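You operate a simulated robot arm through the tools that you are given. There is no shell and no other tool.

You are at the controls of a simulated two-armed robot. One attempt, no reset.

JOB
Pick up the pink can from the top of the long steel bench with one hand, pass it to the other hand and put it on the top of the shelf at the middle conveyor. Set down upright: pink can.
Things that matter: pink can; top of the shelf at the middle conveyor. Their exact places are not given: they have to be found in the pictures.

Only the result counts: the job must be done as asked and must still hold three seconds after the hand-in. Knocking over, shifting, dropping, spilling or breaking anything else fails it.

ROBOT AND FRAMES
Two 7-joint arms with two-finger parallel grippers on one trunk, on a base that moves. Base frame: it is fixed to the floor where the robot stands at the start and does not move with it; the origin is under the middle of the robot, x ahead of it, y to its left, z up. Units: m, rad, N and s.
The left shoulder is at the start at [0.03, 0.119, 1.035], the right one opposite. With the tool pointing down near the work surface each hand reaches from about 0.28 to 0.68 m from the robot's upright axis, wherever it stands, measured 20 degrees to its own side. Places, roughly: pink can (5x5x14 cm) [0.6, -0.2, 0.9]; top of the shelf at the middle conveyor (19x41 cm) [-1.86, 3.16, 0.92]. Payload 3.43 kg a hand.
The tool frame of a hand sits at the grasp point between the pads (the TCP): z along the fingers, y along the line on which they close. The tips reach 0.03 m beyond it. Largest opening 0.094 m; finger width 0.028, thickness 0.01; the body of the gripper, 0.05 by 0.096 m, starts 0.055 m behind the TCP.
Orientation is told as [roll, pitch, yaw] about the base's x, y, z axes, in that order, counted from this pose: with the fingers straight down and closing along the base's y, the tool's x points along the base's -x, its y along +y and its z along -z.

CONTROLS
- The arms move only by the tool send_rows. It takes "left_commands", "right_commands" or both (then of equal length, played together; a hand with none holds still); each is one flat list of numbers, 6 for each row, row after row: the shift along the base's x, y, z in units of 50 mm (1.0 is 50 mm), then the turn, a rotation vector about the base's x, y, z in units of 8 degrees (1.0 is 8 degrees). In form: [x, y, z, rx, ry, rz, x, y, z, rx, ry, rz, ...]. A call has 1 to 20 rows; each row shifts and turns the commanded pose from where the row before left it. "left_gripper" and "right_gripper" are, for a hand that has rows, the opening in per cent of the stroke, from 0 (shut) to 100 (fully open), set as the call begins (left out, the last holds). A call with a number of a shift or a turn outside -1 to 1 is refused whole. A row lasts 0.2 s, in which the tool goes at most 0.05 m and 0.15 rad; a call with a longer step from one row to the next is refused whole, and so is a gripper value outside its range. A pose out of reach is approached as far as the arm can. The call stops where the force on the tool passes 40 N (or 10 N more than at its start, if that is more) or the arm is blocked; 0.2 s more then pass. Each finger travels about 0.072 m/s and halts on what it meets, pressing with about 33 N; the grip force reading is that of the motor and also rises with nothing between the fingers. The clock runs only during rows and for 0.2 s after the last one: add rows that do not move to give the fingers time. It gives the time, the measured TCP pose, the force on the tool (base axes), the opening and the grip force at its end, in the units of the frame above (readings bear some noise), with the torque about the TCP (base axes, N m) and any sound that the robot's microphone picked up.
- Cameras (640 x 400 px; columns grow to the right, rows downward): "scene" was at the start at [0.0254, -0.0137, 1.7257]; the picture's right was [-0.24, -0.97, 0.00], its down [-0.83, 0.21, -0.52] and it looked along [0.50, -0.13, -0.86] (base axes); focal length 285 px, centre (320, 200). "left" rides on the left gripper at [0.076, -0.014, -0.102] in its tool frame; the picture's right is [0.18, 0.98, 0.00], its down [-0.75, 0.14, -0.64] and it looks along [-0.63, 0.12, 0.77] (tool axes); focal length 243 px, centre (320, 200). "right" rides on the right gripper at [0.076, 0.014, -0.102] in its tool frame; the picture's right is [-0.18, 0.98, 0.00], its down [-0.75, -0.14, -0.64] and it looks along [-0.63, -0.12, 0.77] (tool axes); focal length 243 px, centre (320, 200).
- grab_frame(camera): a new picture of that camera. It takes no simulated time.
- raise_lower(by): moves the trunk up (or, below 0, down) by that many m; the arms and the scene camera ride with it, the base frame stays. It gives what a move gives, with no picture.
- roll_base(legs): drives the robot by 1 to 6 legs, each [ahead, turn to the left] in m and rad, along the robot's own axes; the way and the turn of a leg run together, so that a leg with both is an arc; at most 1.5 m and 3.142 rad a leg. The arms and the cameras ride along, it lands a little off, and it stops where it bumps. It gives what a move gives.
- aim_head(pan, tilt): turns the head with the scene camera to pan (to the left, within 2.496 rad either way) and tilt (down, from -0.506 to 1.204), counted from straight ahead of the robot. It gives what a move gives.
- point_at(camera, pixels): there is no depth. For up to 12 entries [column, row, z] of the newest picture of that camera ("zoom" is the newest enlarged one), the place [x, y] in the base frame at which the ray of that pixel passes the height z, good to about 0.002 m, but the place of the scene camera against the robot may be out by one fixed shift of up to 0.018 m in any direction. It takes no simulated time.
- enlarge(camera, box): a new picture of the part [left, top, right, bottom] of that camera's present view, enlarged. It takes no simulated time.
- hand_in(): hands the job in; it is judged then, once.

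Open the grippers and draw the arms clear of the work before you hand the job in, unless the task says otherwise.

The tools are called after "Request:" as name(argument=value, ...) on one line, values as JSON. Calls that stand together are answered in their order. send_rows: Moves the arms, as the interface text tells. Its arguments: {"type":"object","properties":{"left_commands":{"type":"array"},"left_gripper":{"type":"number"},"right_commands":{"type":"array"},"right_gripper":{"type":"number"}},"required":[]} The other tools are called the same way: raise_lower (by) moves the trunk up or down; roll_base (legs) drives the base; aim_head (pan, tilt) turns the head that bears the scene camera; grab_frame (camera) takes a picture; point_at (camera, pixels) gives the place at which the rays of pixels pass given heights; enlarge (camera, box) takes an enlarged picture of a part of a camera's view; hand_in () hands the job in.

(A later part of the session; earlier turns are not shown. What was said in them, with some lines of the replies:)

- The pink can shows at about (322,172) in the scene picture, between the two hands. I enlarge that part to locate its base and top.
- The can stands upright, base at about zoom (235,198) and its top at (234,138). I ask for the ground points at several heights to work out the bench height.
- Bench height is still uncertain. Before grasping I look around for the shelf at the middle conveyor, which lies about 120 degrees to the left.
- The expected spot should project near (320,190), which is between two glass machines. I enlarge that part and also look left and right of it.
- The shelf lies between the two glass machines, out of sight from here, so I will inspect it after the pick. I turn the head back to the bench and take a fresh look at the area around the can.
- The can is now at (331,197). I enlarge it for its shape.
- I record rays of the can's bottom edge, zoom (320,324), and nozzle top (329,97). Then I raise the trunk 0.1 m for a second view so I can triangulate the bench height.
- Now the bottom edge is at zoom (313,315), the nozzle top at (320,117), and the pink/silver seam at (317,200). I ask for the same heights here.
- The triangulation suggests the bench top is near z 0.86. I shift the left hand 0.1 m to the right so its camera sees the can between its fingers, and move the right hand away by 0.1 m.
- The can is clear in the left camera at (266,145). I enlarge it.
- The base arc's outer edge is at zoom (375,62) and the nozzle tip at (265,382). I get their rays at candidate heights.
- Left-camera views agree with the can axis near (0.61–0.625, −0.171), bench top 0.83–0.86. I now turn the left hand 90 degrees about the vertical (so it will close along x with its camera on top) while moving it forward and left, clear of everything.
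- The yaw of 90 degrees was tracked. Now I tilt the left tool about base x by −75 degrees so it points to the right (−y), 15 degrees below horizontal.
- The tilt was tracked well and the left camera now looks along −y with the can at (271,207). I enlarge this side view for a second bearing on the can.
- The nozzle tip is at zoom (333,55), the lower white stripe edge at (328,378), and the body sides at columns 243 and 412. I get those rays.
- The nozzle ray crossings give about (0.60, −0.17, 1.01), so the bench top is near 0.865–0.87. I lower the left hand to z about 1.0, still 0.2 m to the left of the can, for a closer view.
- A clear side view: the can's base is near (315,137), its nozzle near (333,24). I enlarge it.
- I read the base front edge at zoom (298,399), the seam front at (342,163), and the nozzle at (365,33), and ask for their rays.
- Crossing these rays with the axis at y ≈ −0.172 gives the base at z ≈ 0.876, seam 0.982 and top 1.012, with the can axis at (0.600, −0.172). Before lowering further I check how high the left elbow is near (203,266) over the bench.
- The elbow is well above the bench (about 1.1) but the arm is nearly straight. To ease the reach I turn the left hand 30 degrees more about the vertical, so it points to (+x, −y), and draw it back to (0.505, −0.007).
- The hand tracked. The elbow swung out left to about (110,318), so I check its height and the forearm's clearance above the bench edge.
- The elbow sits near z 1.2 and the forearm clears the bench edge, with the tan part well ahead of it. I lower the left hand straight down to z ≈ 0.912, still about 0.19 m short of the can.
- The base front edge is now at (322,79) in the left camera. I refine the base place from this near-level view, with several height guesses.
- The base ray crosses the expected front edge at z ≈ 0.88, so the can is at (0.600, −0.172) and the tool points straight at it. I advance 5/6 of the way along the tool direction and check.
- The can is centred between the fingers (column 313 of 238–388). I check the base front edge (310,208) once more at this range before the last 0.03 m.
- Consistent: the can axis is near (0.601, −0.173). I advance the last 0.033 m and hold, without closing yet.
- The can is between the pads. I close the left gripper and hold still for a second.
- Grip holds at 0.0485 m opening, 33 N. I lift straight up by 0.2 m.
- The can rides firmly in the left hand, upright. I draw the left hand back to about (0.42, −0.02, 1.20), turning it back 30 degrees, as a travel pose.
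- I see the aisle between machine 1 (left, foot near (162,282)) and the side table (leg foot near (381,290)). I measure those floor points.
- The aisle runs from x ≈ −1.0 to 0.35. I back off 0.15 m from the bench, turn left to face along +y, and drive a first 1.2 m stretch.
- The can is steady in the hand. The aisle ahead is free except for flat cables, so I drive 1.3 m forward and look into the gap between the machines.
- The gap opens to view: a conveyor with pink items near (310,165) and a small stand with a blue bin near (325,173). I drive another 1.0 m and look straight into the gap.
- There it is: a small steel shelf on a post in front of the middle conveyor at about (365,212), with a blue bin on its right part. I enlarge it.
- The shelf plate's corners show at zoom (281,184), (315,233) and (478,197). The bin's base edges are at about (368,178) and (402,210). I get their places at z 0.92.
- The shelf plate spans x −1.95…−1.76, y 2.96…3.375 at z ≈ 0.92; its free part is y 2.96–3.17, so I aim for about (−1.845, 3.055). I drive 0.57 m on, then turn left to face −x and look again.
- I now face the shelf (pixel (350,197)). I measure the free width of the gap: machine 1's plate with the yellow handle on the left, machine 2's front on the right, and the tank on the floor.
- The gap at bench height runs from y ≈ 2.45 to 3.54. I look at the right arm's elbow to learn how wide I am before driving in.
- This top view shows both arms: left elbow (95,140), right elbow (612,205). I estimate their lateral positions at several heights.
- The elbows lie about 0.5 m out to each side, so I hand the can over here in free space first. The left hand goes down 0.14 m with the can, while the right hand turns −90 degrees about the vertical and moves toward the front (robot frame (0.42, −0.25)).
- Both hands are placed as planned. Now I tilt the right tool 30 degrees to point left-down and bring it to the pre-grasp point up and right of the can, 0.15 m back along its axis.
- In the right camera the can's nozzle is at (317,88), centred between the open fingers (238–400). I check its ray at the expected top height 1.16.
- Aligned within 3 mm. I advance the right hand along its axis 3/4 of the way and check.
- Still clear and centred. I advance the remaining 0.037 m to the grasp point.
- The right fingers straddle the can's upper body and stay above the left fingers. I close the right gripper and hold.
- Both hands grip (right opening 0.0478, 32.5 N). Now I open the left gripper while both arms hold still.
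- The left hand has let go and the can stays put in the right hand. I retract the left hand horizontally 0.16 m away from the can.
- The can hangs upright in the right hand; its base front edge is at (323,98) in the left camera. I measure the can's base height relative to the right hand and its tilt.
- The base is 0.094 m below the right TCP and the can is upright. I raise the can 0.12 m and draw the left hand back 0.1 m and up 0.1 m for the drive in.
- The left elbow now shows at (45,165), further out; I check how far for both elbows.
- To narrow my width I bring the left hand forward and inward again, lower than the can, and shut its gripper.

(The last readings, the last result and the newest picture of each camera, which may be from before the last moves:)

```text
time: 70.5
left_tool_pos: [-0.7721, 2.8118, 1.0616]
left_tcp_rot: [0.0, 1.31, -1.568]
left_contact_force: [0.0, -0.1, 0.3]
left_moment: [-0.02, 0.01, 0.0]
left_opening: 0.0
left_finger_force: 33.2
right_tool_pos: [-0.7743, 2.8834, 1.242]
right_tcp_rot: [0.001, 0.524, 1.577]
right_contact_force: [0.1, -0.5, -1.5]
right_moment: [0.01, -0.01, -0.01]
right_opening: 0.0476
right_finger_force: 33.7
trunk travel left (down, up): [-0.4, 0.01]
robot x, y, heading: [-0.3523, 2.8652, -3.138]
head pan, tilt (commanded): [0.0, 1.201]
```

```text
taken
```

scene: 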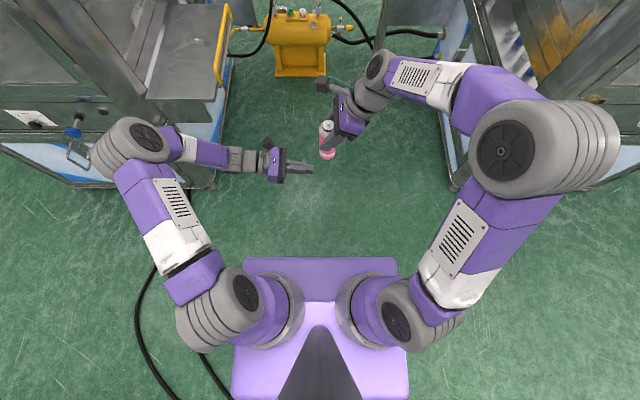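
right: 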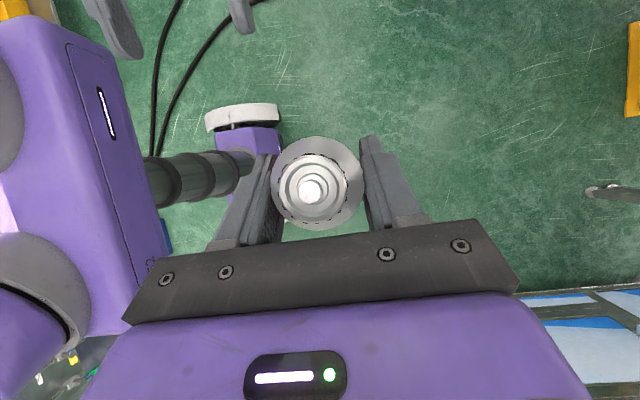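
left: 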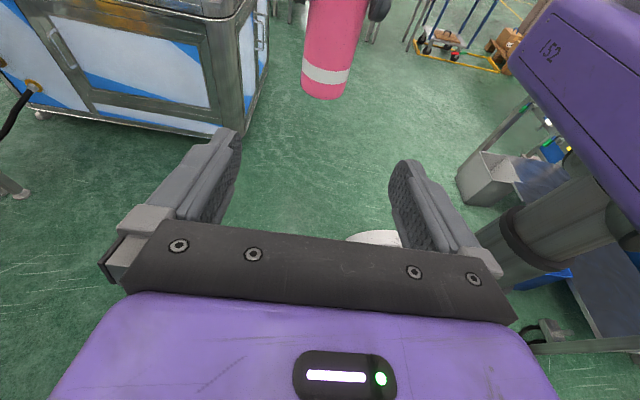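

Both arms are now narrower. I drive forward 0.5 m into the gap and check both sides.

Request:
roll_base(legs=[[0.5, 0]])

Request:
aim_head(pan=-0.3, tilt=0.9)

Request:
grab_frame(camera="scene")

Request:
aim_head(pan=0.6, tilt=0.9)

Request:
grab_frame(camera="scene")

```text
time: 73.5
left_tool_pos: [-1.2716, 2.8169, 1.0612]
left_tcp_rot: [0.002, 1.31, -1.576]
left_contact_force: [0.6, -0.3, -0.3]
left_moment: [-0.01, -0.02, 0.01]
left_opening: 0.0
left_finger_force: 33.0
right_tool_pos: [-1.2723, 2.8893, 1.2437]
right_tcp_rot: [0.002, 0.524, 1.564]
right_contact_force: [-0.8, 0.2, -1.2]
right_moment: [0.02, 0.01, 0.0]
right_opening: 0.0479
right_finger_force: 34.0
trunk travel left (down, up): [-0.4, 0.01]
robot x, y, heading: [-0.8475, 2.8628, 3.136]
head pan, tilt (commanded): [0.0, 1.201]
```

```text
time: 74.3
left_tool_pos: [-1.272, 2.8157, 1.0608]
left_tcp_rot: [-0.001, 1.309, -1.575]
left_contact_force: [0.7, 0.6, 0.4]
left_moment: [0.03, 0.0, -0.03]
left_opening: 0.0
left_finger_force: 33.0
right_tool_pos: [-1.2726, 2.8881, 1.2431]
right_tcp_rot: [0.0, 0.523, 1.565]
right_contact_force: [0.0, 0.4, -1.5]
right_moment: [-0.01, 0.01, 0.0]
right_opening: 0.0477
right_finger_force: 33.0
trunk travel left (down, up): [-0.4, 0.01]
robot x, y, heading: [-0.8461, 2.8637, 3.138]
head pan, tilt (commanded): [-0.3, 0.901]
```

```text
taken
```

scene: 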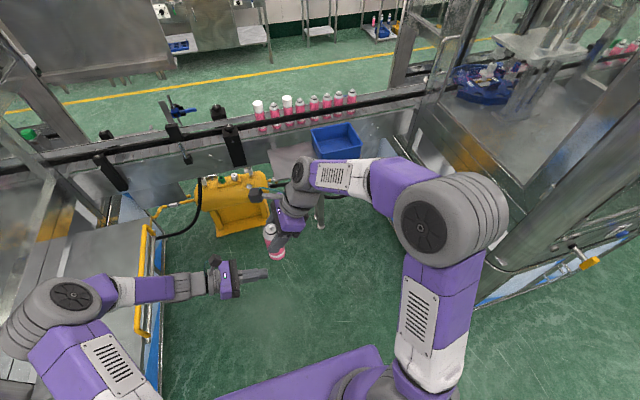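

```text
time: 75.5
left_tool_pos: [-1.2713, 2.8161, 1.0611]
left_tcp_rot: [0.0, 1.309, -1.575]
left_contact_force: [0.1, 0.2, 0.1]
left_moment: [0.01, 0.02, 0.02]
left_opening: 0.0
left_finger_force: 32.9
right_tool_pos: [-1.2741, 2.8888, 1.2431]
right_tcp_rot: [0.002, 0.524, 1.565]
right_contact_force: [0.2, -0.1, -1.6]
right_moment: [-0.01, 0.03, -0.02]
right_opening: 0.0477
right_finger_force: 32.9
trunk travel left (down, up): [-0.4, 0.01]
robot x, y, heading: [-0.8521, 2.8624, 3.134]
head pan, tilt (commanded): [0.6, 0.901]
```

```text
taken
```

scene: 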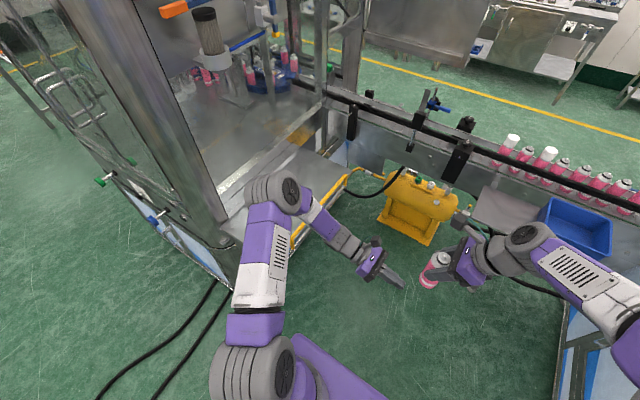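

Left side has ample room. I look right again to measure the gap between the right elbow and machine 2's corner pillar.

Request:
aim_head(pan=-0.6, tilt=0.7)

Request:
grab_frame(camera="scene")

```text
time: 76.9
left_tool_pos: [-1.2717, 2.8166, 1.0616]
left_tcp_rot: [0.0, 1.31, -1.576]
left_contact_force: [0.4, 0.1, 0.4]
left_moment: [0.02, 0.0, -0.03]
left_opening: 0.0001
left_finger_force: 32.9
right_tool_pos: [-1.2733, 2.8882, 1.2418]
right_tcp_rot: [0.001, 0.524, 1.567]
right_contact_force: [0.7, -0.6, -1.2]
right_moment: [0.01, 0.02, 0.0]
right_opening: 0.0479
right_finger_force: 32.5
trunk travel left (down, up): [-0.4, 0.01]
robot x, y, heading: [-0.8497, 2.8628, 3.136]
head pan, tilt (commanded): [-0.6, 0.7]
```

```text
taken
```

scene: 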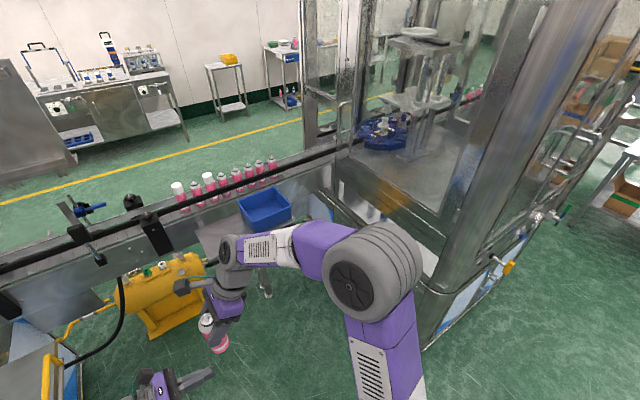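

The corner pillar's inner edge meets the ledge near (447,262). I compute that place and the elbow's outer edge.

Request:
point_at(camera="scene", pixels=[[447, 262, 0.9], [447, 262, 0.95], [430, 280, 0.85], [360, 225, 0.88], [422, 265, 1.3], [422, 265, 1.35], [422, 265, 1.4], [375, 280, 1.35], [340, 190, 0.9]])

```text
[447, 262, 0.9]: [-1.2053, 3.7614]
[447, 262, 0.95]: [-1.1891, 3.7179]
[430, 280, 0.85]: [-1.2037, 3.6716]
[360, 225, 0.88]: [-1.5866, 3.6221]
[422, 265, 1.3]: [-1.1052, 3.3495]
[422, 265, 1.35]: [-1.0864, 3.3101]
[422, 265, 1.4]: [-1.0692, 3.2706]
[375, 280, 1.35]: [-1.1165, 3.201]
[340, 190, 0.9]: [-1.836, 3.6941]
```

Machine 2's face is at y ≈ 3.65, the elbow's outer edge at about 3.33, so there is room. I check the tank's near foot (152,337) and the shelf post foot before the rest of the drive.

Request:
point_at(camera="scene", pixels=[[152, 337, 0.0], [120, 285, 0.1], [267, 297, 0.0], [45, 355, 0.9], [8, 305, 0.9], [200, 240, 0.92], [158, 252, 0.85], [60, 310, 0.6]])

```text
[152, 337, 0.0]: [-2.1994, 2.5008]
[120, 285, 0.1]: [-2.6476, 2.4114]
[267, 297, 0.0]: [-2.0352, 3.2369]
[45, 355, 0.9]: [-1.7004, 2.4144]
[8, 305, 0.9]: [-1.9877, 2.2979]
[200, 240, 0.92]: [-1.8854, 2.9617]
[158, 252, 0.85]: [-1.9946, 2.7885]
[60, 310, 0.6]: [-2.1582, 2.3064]
```

The floor ahead is free to x ≈ −2.0. I drive 0.48 m more to stand at about x −1.33.

Request:
roll_base(legs=[[0.3, 0], [0.18, 0]])

Request:
aim_head(pan=-0.3, tilt=0.9)

Request:
grab_frame(camera="scene")

```text
time: 80.0
left_tool_pos: [-1.7494, 2.8173, 1.0606]
left_tcp_rot: [0.002, 1.31, -1.573]
left_contact_force: [-0.3, -0.6, 0.3]
left_moment: [0.01, -0.02, -0.01]
left_opening: 0.0001
left_finger_force: 32.9
right_tool_pos: [-1.7513, 2.8903, 1.2409]
right_tcp_rot: [0.001, 0.523, 1.57]
right_contact_force: [-0.6, -0.4, -0.9]
right_moment: [-0.02, 0.0, 0.02]
right_opening: 0.0478
right_finger_force: 33.9
trunk travel left (down, up): [-0.4, 0.01]
robot x, y, heading: [-1.3324, 2.8694, 3.133]
head pan, tilt (commanded): [-0.6, 0.7]
```

```text
time: 80.8
left_tool_pos: [-1.7497, 2.817, 1.0616]
left_tcp_rot: [-0.001, 1.308, -1.575]
left_contact_force: [-0.3, -0.2, 0.3]
left_moment: [-0.01, -0.02, 0.05]
left_opening: 0.0
left_finger_force: 33.1
right_tool_pos: [-1.75, 2.8896, 1.2439]
right_tcp_rot: [0.004, 0.524, 1.568]
right_contact_force: [0.9, -0.7, -0.8]
right_moment: [-0.03, -0.01, -0.02]
right_opening: 0.0477
right_finger_force: 32.7
trunk travel left (down, up): [-0.4, 0.01]
robot x, y, heading: [-1.3296, 2.8666, 3.134]
head pan, tilt (commanded): [-0.3, 0.901]
```

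```text
taken
```

scene: 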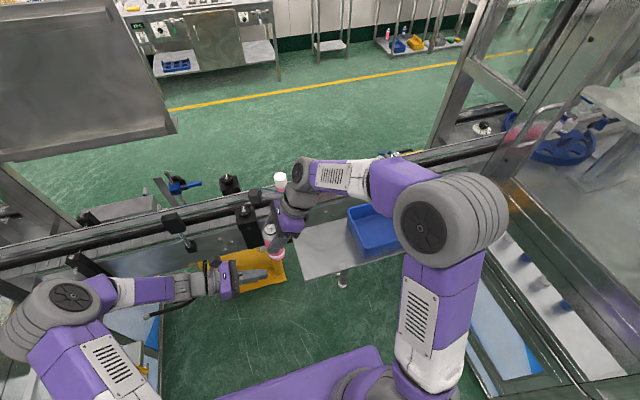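

I am at (−1.33, 2.867). The shelf's free part shows at about (325,250). I enlarge the shelf to place its edges and the bin.

Request:
enlarge(camera="scene", box=[230, 170, 422, 290])

```text
3.33 times, centred on (326, 230) of scene
```

zoom: 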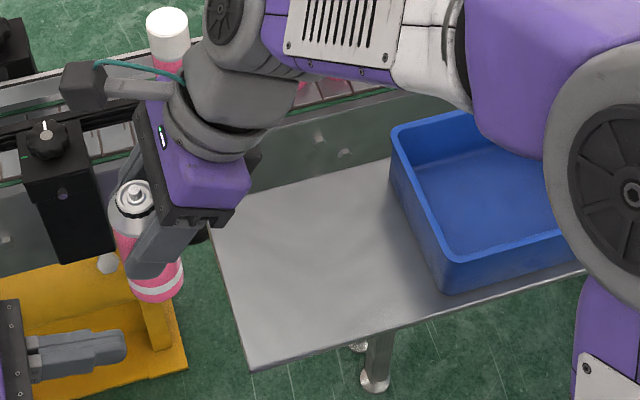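

The shelf's front-left corner is at zoom (248,370), its left-back corner near (208,228), and the bin's front-left base at (440,293), left-back base near (393,200). I get their places.

Request:
point_at(camera="zoom", pixels=[[248, 369, 0.92], [208, 228, 0.92], [440, 293, 0.92], [393, 200, 0.92], [580, 270, 0.92], [392, 132, 1.02], [440, 262, 1.02], [320, 270, 0.92], [320, 175, 0.92], [248, 369, 0.9], [248, 369, 0.94]])

```text
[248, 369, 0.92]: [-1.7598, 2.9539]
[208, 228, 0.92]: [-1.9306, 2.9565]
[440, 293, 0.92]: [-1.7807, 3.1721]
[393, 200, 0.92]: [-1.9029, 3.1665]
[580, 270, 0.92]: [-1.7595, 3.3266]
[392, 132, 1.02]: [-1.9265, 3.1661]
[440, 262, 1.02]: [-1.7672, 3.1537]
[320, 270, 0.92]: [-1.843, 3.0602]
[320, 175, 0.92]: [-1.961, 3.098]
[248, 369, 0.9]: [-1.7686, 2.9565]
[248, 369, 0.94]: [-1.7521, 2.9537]
```

All consistent: free area x −1.95…−1.76, y 2.955…3.165. I move the right hand over (−1.85, 3.057), base about 0.17 m above the plate.

Request:
send_rows(right_commands=[-0.3, 0.5, 0, 0, 0, 0, -0.4, 0.664, -0.1, 0, 0, 0, -0.4, 0.664, -0.3, 0, 0, 0, -0.4, 0.664, -0.4, 0, 0, 0, -0.3, 0.5, -0.3, 0, 0, 0, -0.2, 0.35, -0.1, 0, 0, 0, 0, 0, 0, 0, 0, 0])

Request:
grab_frame(camera="right")

Request:
grab_frame(camera="left")

Request:
grab_frame(camera="scene")

```text
time: 82.4
left_tool_pos: [-1.7492, 2.8172, 1.062]
left_tcp_rot: [0.001, 1.308, -1.575]
left_contact_force: [-0.1, -1.0, -1.1]
left_moment: [0.03, -0.04, 0.0]
left_opening: 0.0
left_finger_force: 33.2
right_tool_pos: [-1.8516, 3.0566, 1.1823]
right_tcp_rot: [0.001, 0.522, 1.568]
right_contact_force: [-0.3, 0.8, -1.6]
right_moment: [0.02, 0.02, 0.0]
right_opening: 0.048
right_finger_force: 32.6
trunk travel left (down, up): [-0.4, 0.01]
robot x, y, heading: [-1.328, 2.8652, 3.137]
head pan, tilt (commanded): [-0.3, 0.901]
```

```text
taken
```

right: 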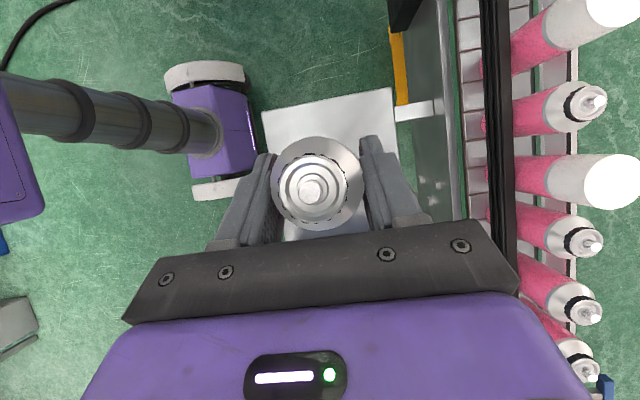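

```text
taken
```

left: 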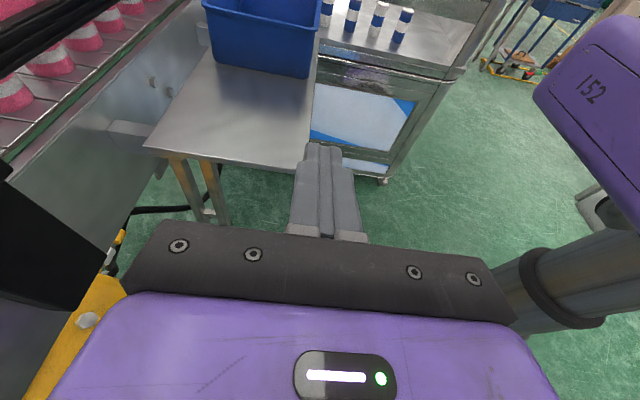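

```text
taken
```

scene: 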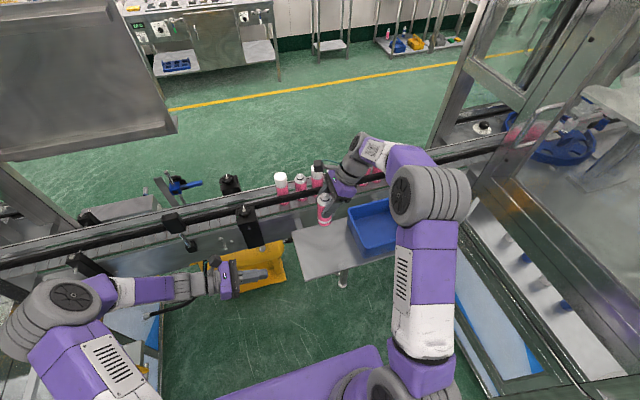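

The left camera sees the shelf plate well: its near edge runs from (146,148) to (308,169), and the bin's base from (213,60) to (310,77). I use it to check the plate's height, as its depth there must be 0.19 m.

Request:
point_at(camera="left", pixels=[[146, 147, 0.9], [308, 168, 0.9], [146, 147, 0.92], [308, 168, 0.92], [146, 147, 0.94], [308, 168, 0.94], [214, 60, 0.9], [309, 77, 0.9], [214, 60, 0.92], [309, 77, 0.92], [214, 60, 0.94], [309, 77, 0.94]])

Request:
enlarge(camera="left", box=[130, 40, 354, 180])

```text
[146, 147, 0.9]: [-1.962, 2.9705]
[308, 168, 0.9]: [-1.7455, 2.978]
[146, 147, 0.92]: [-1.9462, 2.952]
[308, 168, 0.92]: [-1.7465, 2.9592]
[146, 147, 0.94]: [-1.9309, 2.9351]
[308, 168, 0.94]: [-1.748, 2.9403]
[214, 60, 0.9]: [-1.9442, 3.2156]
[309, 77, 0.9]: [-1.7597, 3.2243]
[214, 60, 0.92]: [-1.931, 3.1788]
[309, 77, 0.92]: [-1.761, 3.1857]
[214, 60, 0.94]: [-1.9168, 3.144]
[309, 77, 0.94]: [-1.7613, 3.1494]
```

```text
2.86 times, centred on (242, 110) of left
```

zoom: 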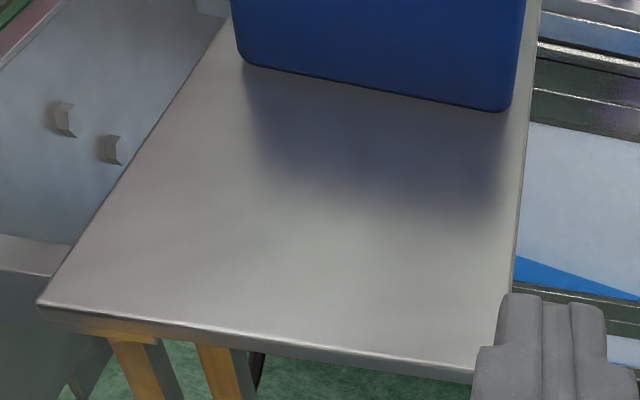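

The plate depth fits a top between 0.92 and 0.935, so touch-down should come at TCP z ≈ 1.014–1.03. I lower 0.11 m to leave about 0.05 m, then look.

Request:
send_rows(right_commands=[0, 0, -0.5, 0, 0, 0, 0, 0, -0.6, 0, 0, 0, 0, 0, -0.6, 0, 0, 0, 0, 0, -0.5, 0, 0, 0, 0, 0, 0, 0, 0, 0])

Request:
grab_frame(camera="left")

Request:
enlarge(camera="scene", box=[260, 150, 420, 250])

```text
time: 83.6
left_tool_pos: [-1.7486, 2.8168, 1.06]
left_tcp_rot: [0.0, 1.309, -1.574]
left_contact_force: [0.7, 0.3, 0.7]
left_moment: [-0.05, -0.02, 0.01]
left_opening: 0.0
left_finger_force: 33.1
right_tool_pos: [-1.8518, 3.0545, 1.0727]
right_tcp_rot: [0.004, 0.524, 1.566]
right_contact_force: [-0.5, -0.2, -1.4]
right_moment: [0.01, 0.0, 0.0]
right_opening: 0.0477
right_finger_force: 33.2
trunk travel left (down, up): [-0.4, 0.01]
robot x, y, heading: [-1.3287, 2.8634, 3.136]
head pan, tilt (commanded): [-0.3, 0.901]
```

```text
taken
```

left: 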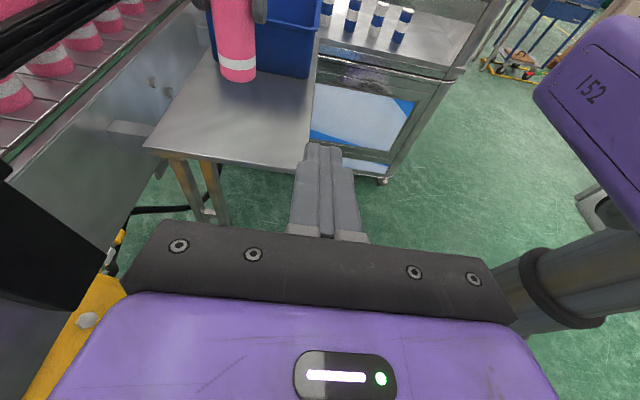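

```text
4.00 times, centred on (340, 200) of scene
```

zoom: 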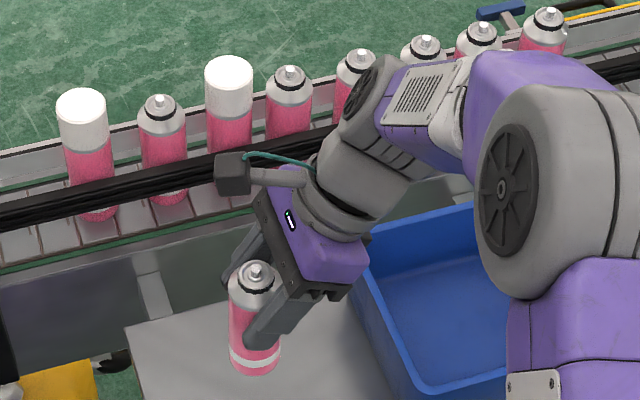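

The can hangs upright over the free area, clear of the bin. I lower 0.035 m more (base about 0.944).

Request:
send_rows(right_commands=[0, 0, -0.25, 0, 0, 0, 0, 0, -0.25, 0, 0, 0, 0, 0, -0.2, 0, 0, 0, 0, 0, 0, 0, 0, 0])

Request:
grab_frame(camera="left")

Request:
enlarge(camera="left", box=[160, 20, 320, 120])

```text
time: 84.6
left_tool_pos: [-1.7492, 2.8169, 1.0617]
left_tcp_rot: [0.002, 1.31, -1.576]
left_contact_force: [-0.1, -0.6, 0.3]
left_moment: [0.01, 0.0, 0.02]
left_opening: 0.0
left_finger_force: 33.4
right_tool_pos: [-1.8501, 3.0553, 1.0379]
right_tcp_rot: [0.003, 0.524, 1.566]
right_contact_force: [-0.3, -0.2, -1.1]
right_moment: [0.01, -0.03, 0.0]
right_opening: 0.0481
right_finger_force: 33.2
trunk travel left (down, up): [-0.4, 0.01]
robot x, y, heading: [-1.3264, 2.8631, 3.135]
head pan, tilt (commanded): [-0.3, 0.901]
```

```text
taken
```

left: 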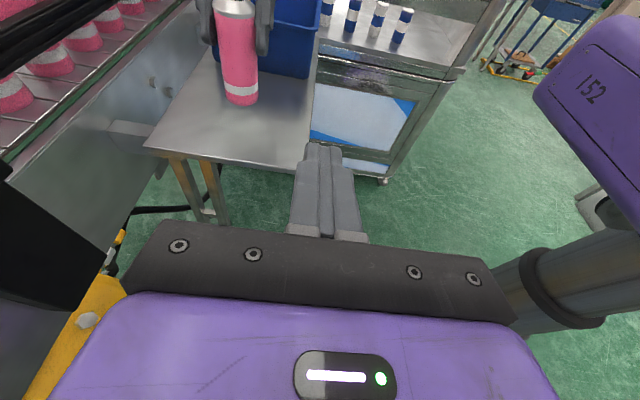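

```text
4.00 times, centred on (240, 70) of left
```

zoom: 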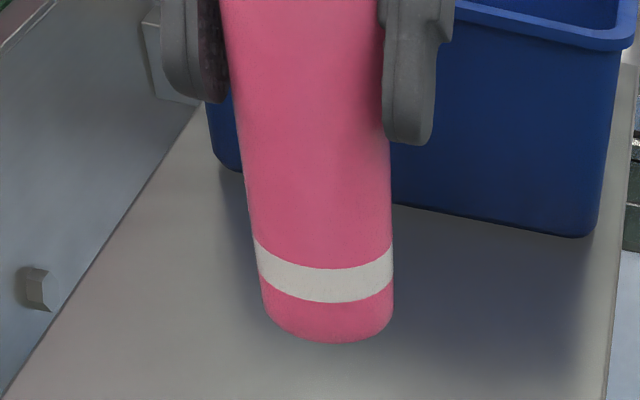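

The base is close to the plate now (front edge at zoom (338,343)). I lower in small steps of 5 mm and watch the force.

Request:
send_rows(right_commands=[0, 0, -0.1, 0, 0, 0, 0, 0, -0.1, 0, 0, 0, 0, 0, 0, 0, 0, 0])

```text
time: 85.4
left_tool_pos: [-1.7492, 2.8175, 1.0611]
left_tcp_rot: [0.003, 1.311, -1.575]
left_contact_force: [0.9, -0.5, 0.2]
left_moment: [-0.01, 0.01, -0.03]
left_opening: 0.0
left_finger_force: 32.9
right_tool_pos: [-1.8521, 3.0557, 1.0275]
right_tcp_rot: [0.004, 0.523, 1.566]
right_contact_force: [-0.4, 0.0, -1.2]
right_moment: [-0.02, 0.04, 0.02]
right_opening: 0.0478
right_finger_force: 32.5
trunk travel left (down, up): [-0.4, 0.01]
robot x, y, heading: [-1.3292, 2.863, 3.14]
head pan, tilt (commanded): [-0.3, 0.901]
```

No contact yet at TCP z 1.0275 (force z −1.2, the can's weight). I lower another 6 mm.

Request:
send_rows(right_commands=[0, 0, -0.06, 0, 0, 0, 0, 0, -0.06, 0, 0, 0, 0, 0, 0, 0, 0, 0])

Request:
enlarge(camera="left", box=[160, 20, 320, 120])

```text
time: 86.2
left_tool_pos: [-1.7488, 2.8183, 1.0605]
left_tcp_rot: [0.003, 1.308, -1.573]
left_contact_force: [0.0, -0.3, -1.3]
left_moment: [-0.01, 0.0, 0.04]
left_opening: 0.0001
left_finger_force: 32.8
right_tool_pos: [-1.8504, 3.0563, 1.0217]
right_tcp_rot: [0.004, 0.524, 1.567]
right_contact_force: [-0.1, -0.4, -0.8]
right_moment: [0.02, 0.0, 0.0]
right_opening: 0.0478
right_finger_force: 33.0
trunk travel left (down, up): [-0.4, 0.01]
robot x, y, heading: [-1.3304, 2.8632, 3.135]
head pan, tilt (commanded): [-0.3, 0.901]
```

```text
4.00 times, centred on (240, 70) of left
```

zoom: 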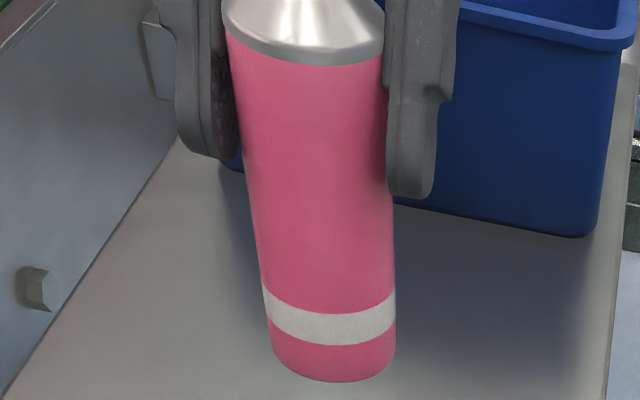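

Still free at 1.0217. I lower another 4 mm.

Request:
send_rows(right_commands=[0, 0, -0.04, 0, 0, 0, 0, 0, -0.04, 0, 0, 0, 0, 0, 0, 0, 0, 0])

```text
time: 87.0
left_tool_pos: [-1.7492, 2.8171, 1.0609]
left_tcp_rot: [0.001, 1.31, -1.575]
left_contact_force: [0.2, 0.0, 0.4]
left_moment: [0.01, 0.01, -0.01]
left_opening: 0.0
left_finger_force: 32.7
right_tool_pos: [-1.8506, 3.057, 1.0183]
right_tcp_rot: [0.001, 0.523, 1.565]
right_contact_force: [-0.3, 0.4, -1.7]
right_moment: [0.01, -0.02, -0.01]
right_opening: 0.0479
right_finger_force: 33.0
trunk travel left (down, up): [-0.4, 0.01]
robot x, y, heading: [-1.3302, 2.8664, 3.136]
head pan, tilt (commanded): [-0.3, 0.901]
```

Still no contact (force z −1.7 N, within noise). I lower another 4 mm, to about 1.014.

Request:
send_rows(right_commands=[0, 0, -0.04, 0, 0, 0, 0, 0, -0.04, 0, 0, 0, 0, 0, 0, 0, 0, 0])

Request:
enlarge(camera="left", box=[160, 20, 320, 120])

```text
time: 87.8
left_tool_pos: [-1.7493, 2.817, 1.0611]
left_tcp_rot: [0.002, 1.309, -1.574]
left_contact_force: [-0.5, -0.3, 0.3]
left_moment: [0.0, -0.02, -0.01]
left_opening: 0.0
left_finger_force: 33.0
right_tool_pos: [-1.8501, 3.0574, 1.0141]
right_tcp_rot: [0.0, 0.523, 1.566]
right_contact_force: [-0.5, -0.7, -1.2]
right_moment: [-0.05, 0.03, -0.03]
right_opening: 0.0479
right_finger_force: 32.5
trunk travel left (down, up): [-0.4, 0.01]
robot x, y, heading: [-1.3302, 2.8668, 3.135]
head pan, tilt (commanded): [-0.3, 0.901]
```

```text
4.00 times, centred on (240, 70) of left
```

zoom: 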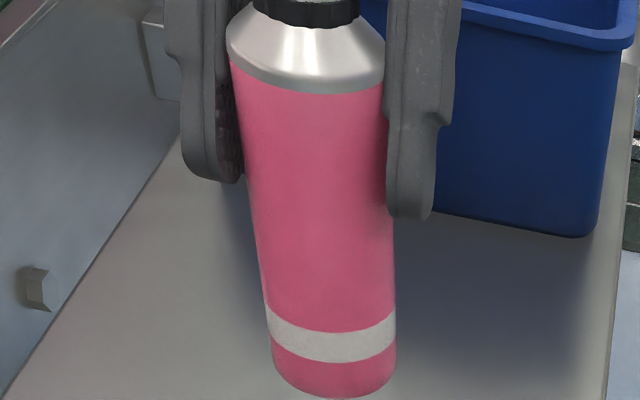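

The base front edge is now at left pixel (244.5,119.3). I compute the height of that edge (at y ≈ 3.033) to see how much room is left.

Request:
point_at(camera="left", pixels=[[244.5, 119.3, 0.91], [244.5, 119.3, 0.92], [244.5, 119.3, 0.93], [244.5, 119.3, 0.94]])

```text
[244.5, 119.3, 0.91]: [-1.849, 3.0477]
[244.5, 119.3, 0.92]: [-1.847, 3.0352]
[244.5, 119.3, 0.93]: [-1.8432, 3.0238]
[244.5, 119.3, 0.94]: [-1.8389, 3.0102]
```

The base is at z ≈ 0.921, so contact must be near. I lower 3 mm more.

Request:
send_rows(right_commands=[0, 0, -0.03, 0, 0, 0, 0, 0, -0.03, 0, 0, 0, 0, 0, 0, 0, 0, 0])

```text
time: 88.6
left_tool_pos: [-1.7488, 2.8175, 1.061]
left_tcp_rot: [-0.002, 1.308, -1.576]
left_contact_force: [0.3, -0.3, -0.5]
left_moment: [0.04, 0.04, 0.03]
left_opening: 0.0003
left_finger_force: 33.4
right_tool_pos: [-1.8495, 3.0574, 1.0134]
right_tcp_rot: [0.005, 0.525, 1.567]
right_contact_force: [0.0, 3.5, 9.9]
right_moment: [0.24, -0.21, 0.06]
right_opening: 0.048
right_finger_force: 32.6
trunk travel left (down, up): [-0.4, 0.01]
robot x, y, heading: [-1.3319, 2.8652, 3.135]
head pan, tilt (commanded): [-0.3, 0.901]
```

Touch-down: force z rose to +9.9 N at TCP z 1.0134. I ease off 1 mm so the can rests lightly before opening.

Request:
send_rows(right_commands=[0, 0, 0.025, 0, 0, 0, 0, 0, 0, 0, 0, 0])

Request:
enlarge(camera="left", box=[160, 20, 320, 120])

Request:
enlarge(camera="scene", box=[260, 150, 420, 250])

```text
time: 89.2
left_tool_pos: [-1.7491, 2.8172, 1.0623]
left_tcp_rot: [0.0, 1.309, -1.576]
left_contact_force: [-0.7, 0.1, 0.2]
left_moment: [0.01, 0.0, -0.03]
left_opening: 0.0
left_finger_force: 32.6
right_tool_pos: [-1.8501, 3.0569, 1.0131]
right_tcp_rot: [0.003, 0.523, 1.569]
right_contact_force: [-1.4, 0.9, 6.0]
right_moment: [0.15, 0.0, 0.01]
right_opening: 0.0475
right_finger_force: 32.7
trunk travel left (down, up): [-0.4, 0.01]
robot x, y, heading: [-1.3329, 2.8678, 3.135]
head pan, tilt (commanded): [-0.3, 0.901]
```

```text
4.00 times, centred on (240, 70) of left
```

zoom: 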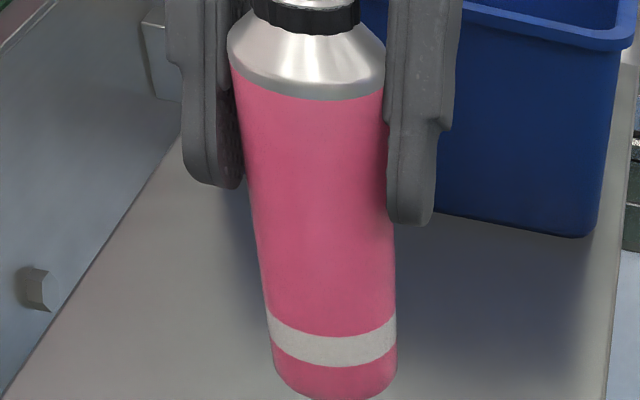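

```text
4.00 times, centred on (340, 200) of scene
```

zoom: 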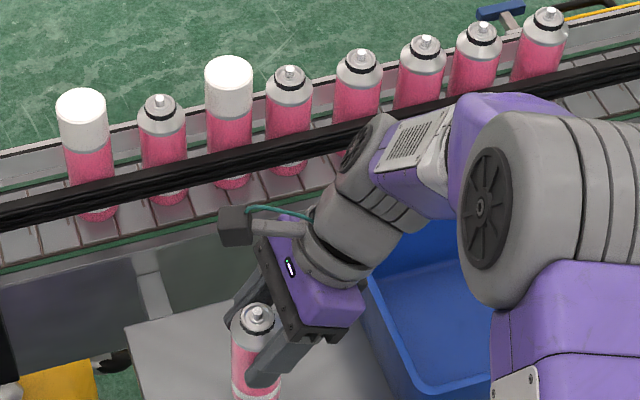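

The can stands on the plate with a light 6 N press, upright. I open the right gripper while holding still.

Request:
send_rows(right_commands=[0, 0, 0, 0, 0, 0, 0, 0, 0, 0, 0, 0, 0, 0, 0, 0, 0, 0, 0, 0, 0, 0, 0, 0, 0, 0, 0, 0, 0, 0], right_gripper=100)

Request:
enlarge(camera="left", box=[160, 20, 320, 120])

Request:
grab_frame(camera="right")

```text
time: 90.4
left_tool_pos: [-1.7492, 2.8179, 1.0609]
left_tcp_rot: [0.003, 1.309, -1.573]
left_contact_force: [0.1, -0.8, -0.3]
left_moment: [0.03, 0.02, 0.01]
left_opening: 0.0001
left_finger_force: 32.9
right_tool_pos: [-1.8506, 3.0573, 1.0136]
right_tcp_rot: [0.001, 0.524, 1.565]
right_contact_force: [-0.4, 0.6, 0.5]
right_moment: [0.02, 0.0, 0.0]
right_opening: 0.094
right_finger_force: 0.1
trunk travel left (down, up): [-0.4, 0.01]
robot x, y, heading: [-1.3272, 2.865, 3.14]
head pan, tilt (commanded): [-0.3, 0.901]
```

```text
4.00 times, centred on (240, 70) of left
```

zoom: 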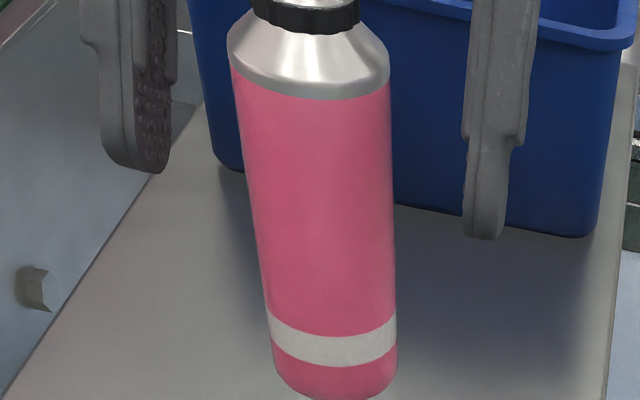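

```text
taken
```

right: 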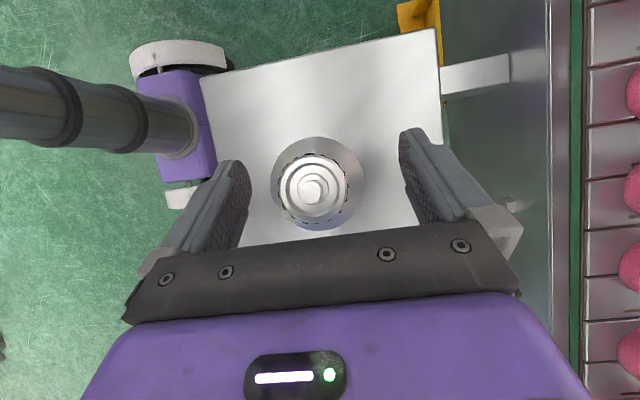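

The can stands free and steady. I withdraw the right hand back along its own axis, up and to the right, 0.15 m.

Request:
send_rows(right_commands=[0, 0.15, 0.26, 0, 0, 0, 0, 0.3, 0.52, 0, 0, 0, 0, 0.3, 0.52, 0, 0, 0, 0, 0.35, 0.6, 0, 0, 0, 0, 0.4, 0.7, 0, 0, 0, 0, 0, 0, 0, 0, 0])

Request:
grab_frame(camera="left")

Request:
grab_frame(camera="right")

Request:
grab_frame(camera="scene")

```text
time: 91.8
left_tool_pos: [-1.7491, 2.8168, 1.0611]
left_tcp_rot: [0.001, 1.308, -1.573]
left_contact_force: [1.0, 0.3, 0.4]
left_moment: [0.0, -0.05, 0.0]
left_opening: 0.0001
left_finger_force: 32.8
right_tool_pos: [-1.8511, 3.1307, 1.1409]
right_tcp_rot: [0.003, 0.523, 1.569]
right_contact_force: [-0.5, -0.3, -0.1]
right_moment: [0.0, 0.01, 0.0]
right_opening: 0.0939
right_finger_force: 0.1
trunk travel left (down, up): [-0.4, 0.01]
robot x, y, heading: [-1.3294, 2.8644, 3.139]
head pan, tilt (commanded): [-0.3, 0.901]
```

```text
taken
```

left: 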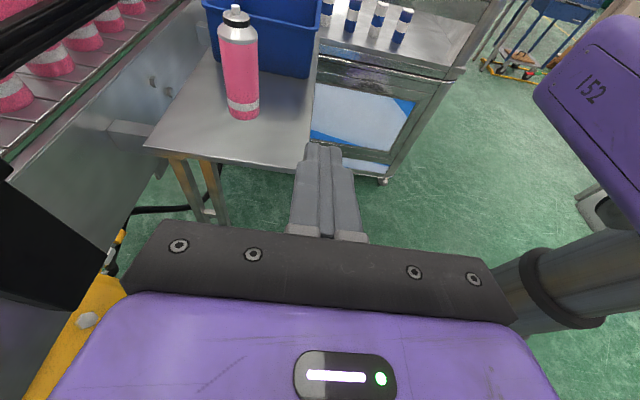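

```text
taken
```

right: 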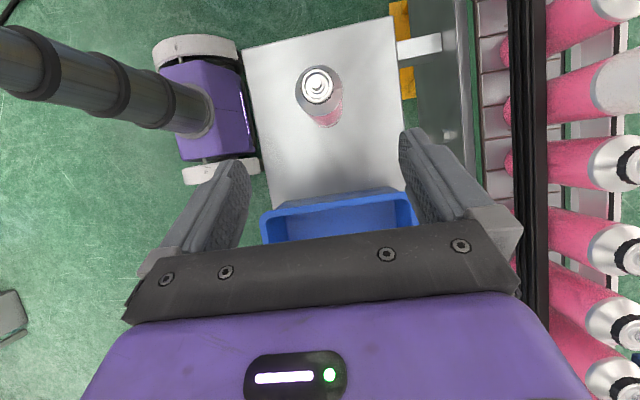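

```text
taken
```

scene: 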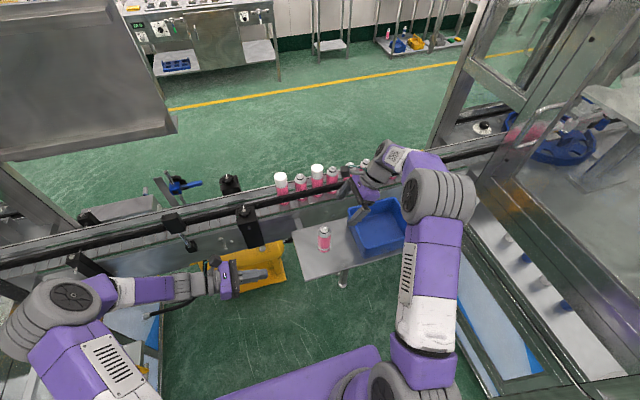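

The can stands upright at (324,238) in the scene view, clear of the bin. I lift the right hand further, draw it back, and open the left gripper.

Request:
send_rows(right_commands=[0, 0, 0.7, 0, 0, 0, 0, 0, 0.8, 0, 0, 0, 0, 0, 0.7, 0, 0, 0, 0.6, 0, 0, 0, 0, 0, 0.8, 0, 0, 0, 0, 0, 0.8, 0, 0, 0, 0, 0, 0, 0, 0, 0, 0, 0], left_commands=[0, 0, 0, 0, 0, 0, 0, 0, 0, 0, 0, 0, 0, 0, 0, 0, 0, 0, 0.3, 0, 0, 0, 0, 0, 0.4, 0, 0, 0, 0, 0, 0.4, 0, 0, 0, 0, 0, 0, 0, 0, 0, 0, 0], left_gripper=100, right_gripper=100)

Request:
grab_frame(camera="scene")

```text
time: 93.4
left_tool_pos: [-1.695, 2.8179, 1.061]
left_tcp_rot: [0.003, 1.31, -1.573]
left_contact_force: [-0.3, -0.4, 0.2]
left_moment: [0.0, 0.01, -0.02]
left_opening: 0.0942
left_finger_force: 0.2
right_tool_pos: [-1.7406, 3.132, 1.2515]
right_tcp_rot: [0.003, 0.524, 1.569]
right_contact_force: [-0.3, 0.4, -0.1]
right_moment: [0.02, 0.0, 0.01]
right_opening: 0.094
right_finger_force: 0.1
trunk travel left (down, up): [-0.4, 0.01]
robot x, y, heading: [-1.3272, 2.8674, 3.138]
head pan, tilt (commanded): [-0.3, 0.901]
```

```text
taken
```

scene: 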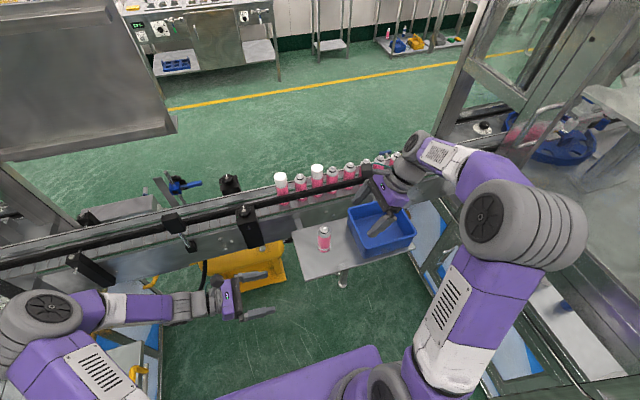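

The can stands alone on the shelf at (324,238). I back the base straight out 0.35 m so both arms are clear of the shelf and conveyor.

Request:
roll_base(legs=[[-0.35, 0]])

Request:
aim_head(pan=-0.2, tilt=0.7)

Request:
grab_frame(camera="scene")

```text
time: 95.7
left_tool_pos: [-1.3446, 2.8162, 1.0608]
left_tcp_rot: [0.0, 1.311, -1.575]
left_contact_force: [0.4, 0.4, 0.2]
left_moment: [0.02, -0.03, 0.03]
left_opening: 0.0942
left_finger_force: 0.0
right_tool_pos: [-1.3889, 3.1309, 1.2534]
right_tcp_rot: [0.0, 0.524, 1.565]
right_contact_force: [0.0, -0.1, -0.1]
right_moment: [0.01, 0.02, -0.02]
right_opening: 0.0941
right_finger_force: 0.1
trunk travel left (down, up): [-0.4, 0.01]
robot x, y, heading: [-0.981, 2.8615, 3.131]
head pan, tilt (commanded): [-0.3, 0.901]
```

```text
time: 96.4
left_tool_pos: [-1.3466, 2.817, 1.0614]
left_tcp_rot: [0.001, 1.309, -1.576]
left_contact_force: [0.2, -0.1, 0.7]
left_moment: [0.0, 0.0, 0.01]
left_opening: 0.0944
left_finger_force: 0.0
right_tool_pos: [-1.3894, 3.1304, 1.2539]
right_tcp_rot: [0.001, 0.525, 1.566]
right_contact_force: [0.4, 0.6, 1.5]
right_moment: [-0.03, 0.0, -0.01]
right_opening: 0.0942
right_finger_force: 0.1
trunk travel left (down, up): [-0.4, 0.01]
robot x, y, heading: [-0.9802, 2.8612, 3.135]
head pan, tilt (commanded): [-0.201, 0.7]
```

```text
taken
```

scene: 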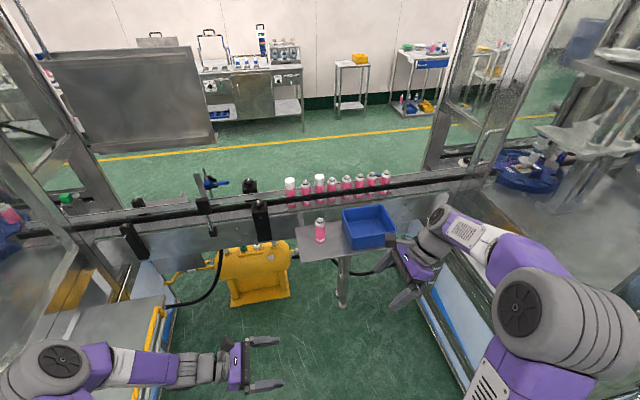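

Both arms are clear of the shelf. I enlarge the can at about (320,230) for a last check that it stands upright and that the bin and conveyor cans are as before.

Request:
enlarge(camera="scene", box=[270, 160, 430, 260])

```text
4.00 times, centred on (350, 210) of scene
```

zoom: 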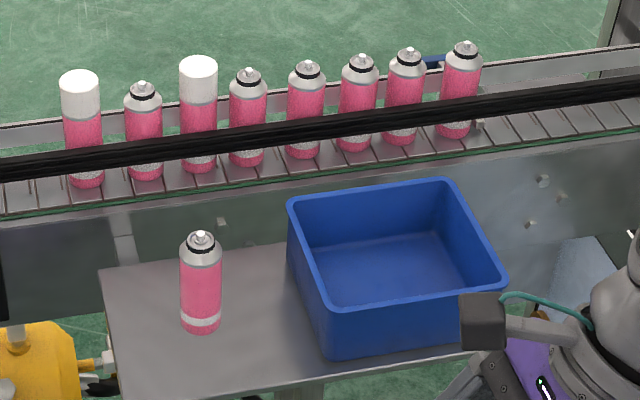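

The can stands upright on the shelf top at zoom (201,285). The blue bin and the conveyor cans are undisturbed, both grippers are open and both arms are clear. I hand the job in.

Request:
hand_in()

```text
The job is handed in.
```

The pink can is standing upright on top of the shelf at the middle conveyor, and I have handed the job in. No verdict came back, only confirmation of the hand-in.

- **Pick:** The left hand lifted the can off the steel bench with a low grip from the side.
- **Pass:** The right hand took the can around its upper body while the left still held it. The left hand then let go and moved clear.
- **Place:** I lowered the can onto the free left part of the shelf, at about (−1.85, 3.06). The force reading rose to about 10 N at touch-down. I eased off slightly before opening the gripper.

In the last picture the can was upright, and the blue bin and the cans on the conveyor looked undisturbed. Both grippers were open, and I had backed the robot 0.35 m away from the shelf before handing in.
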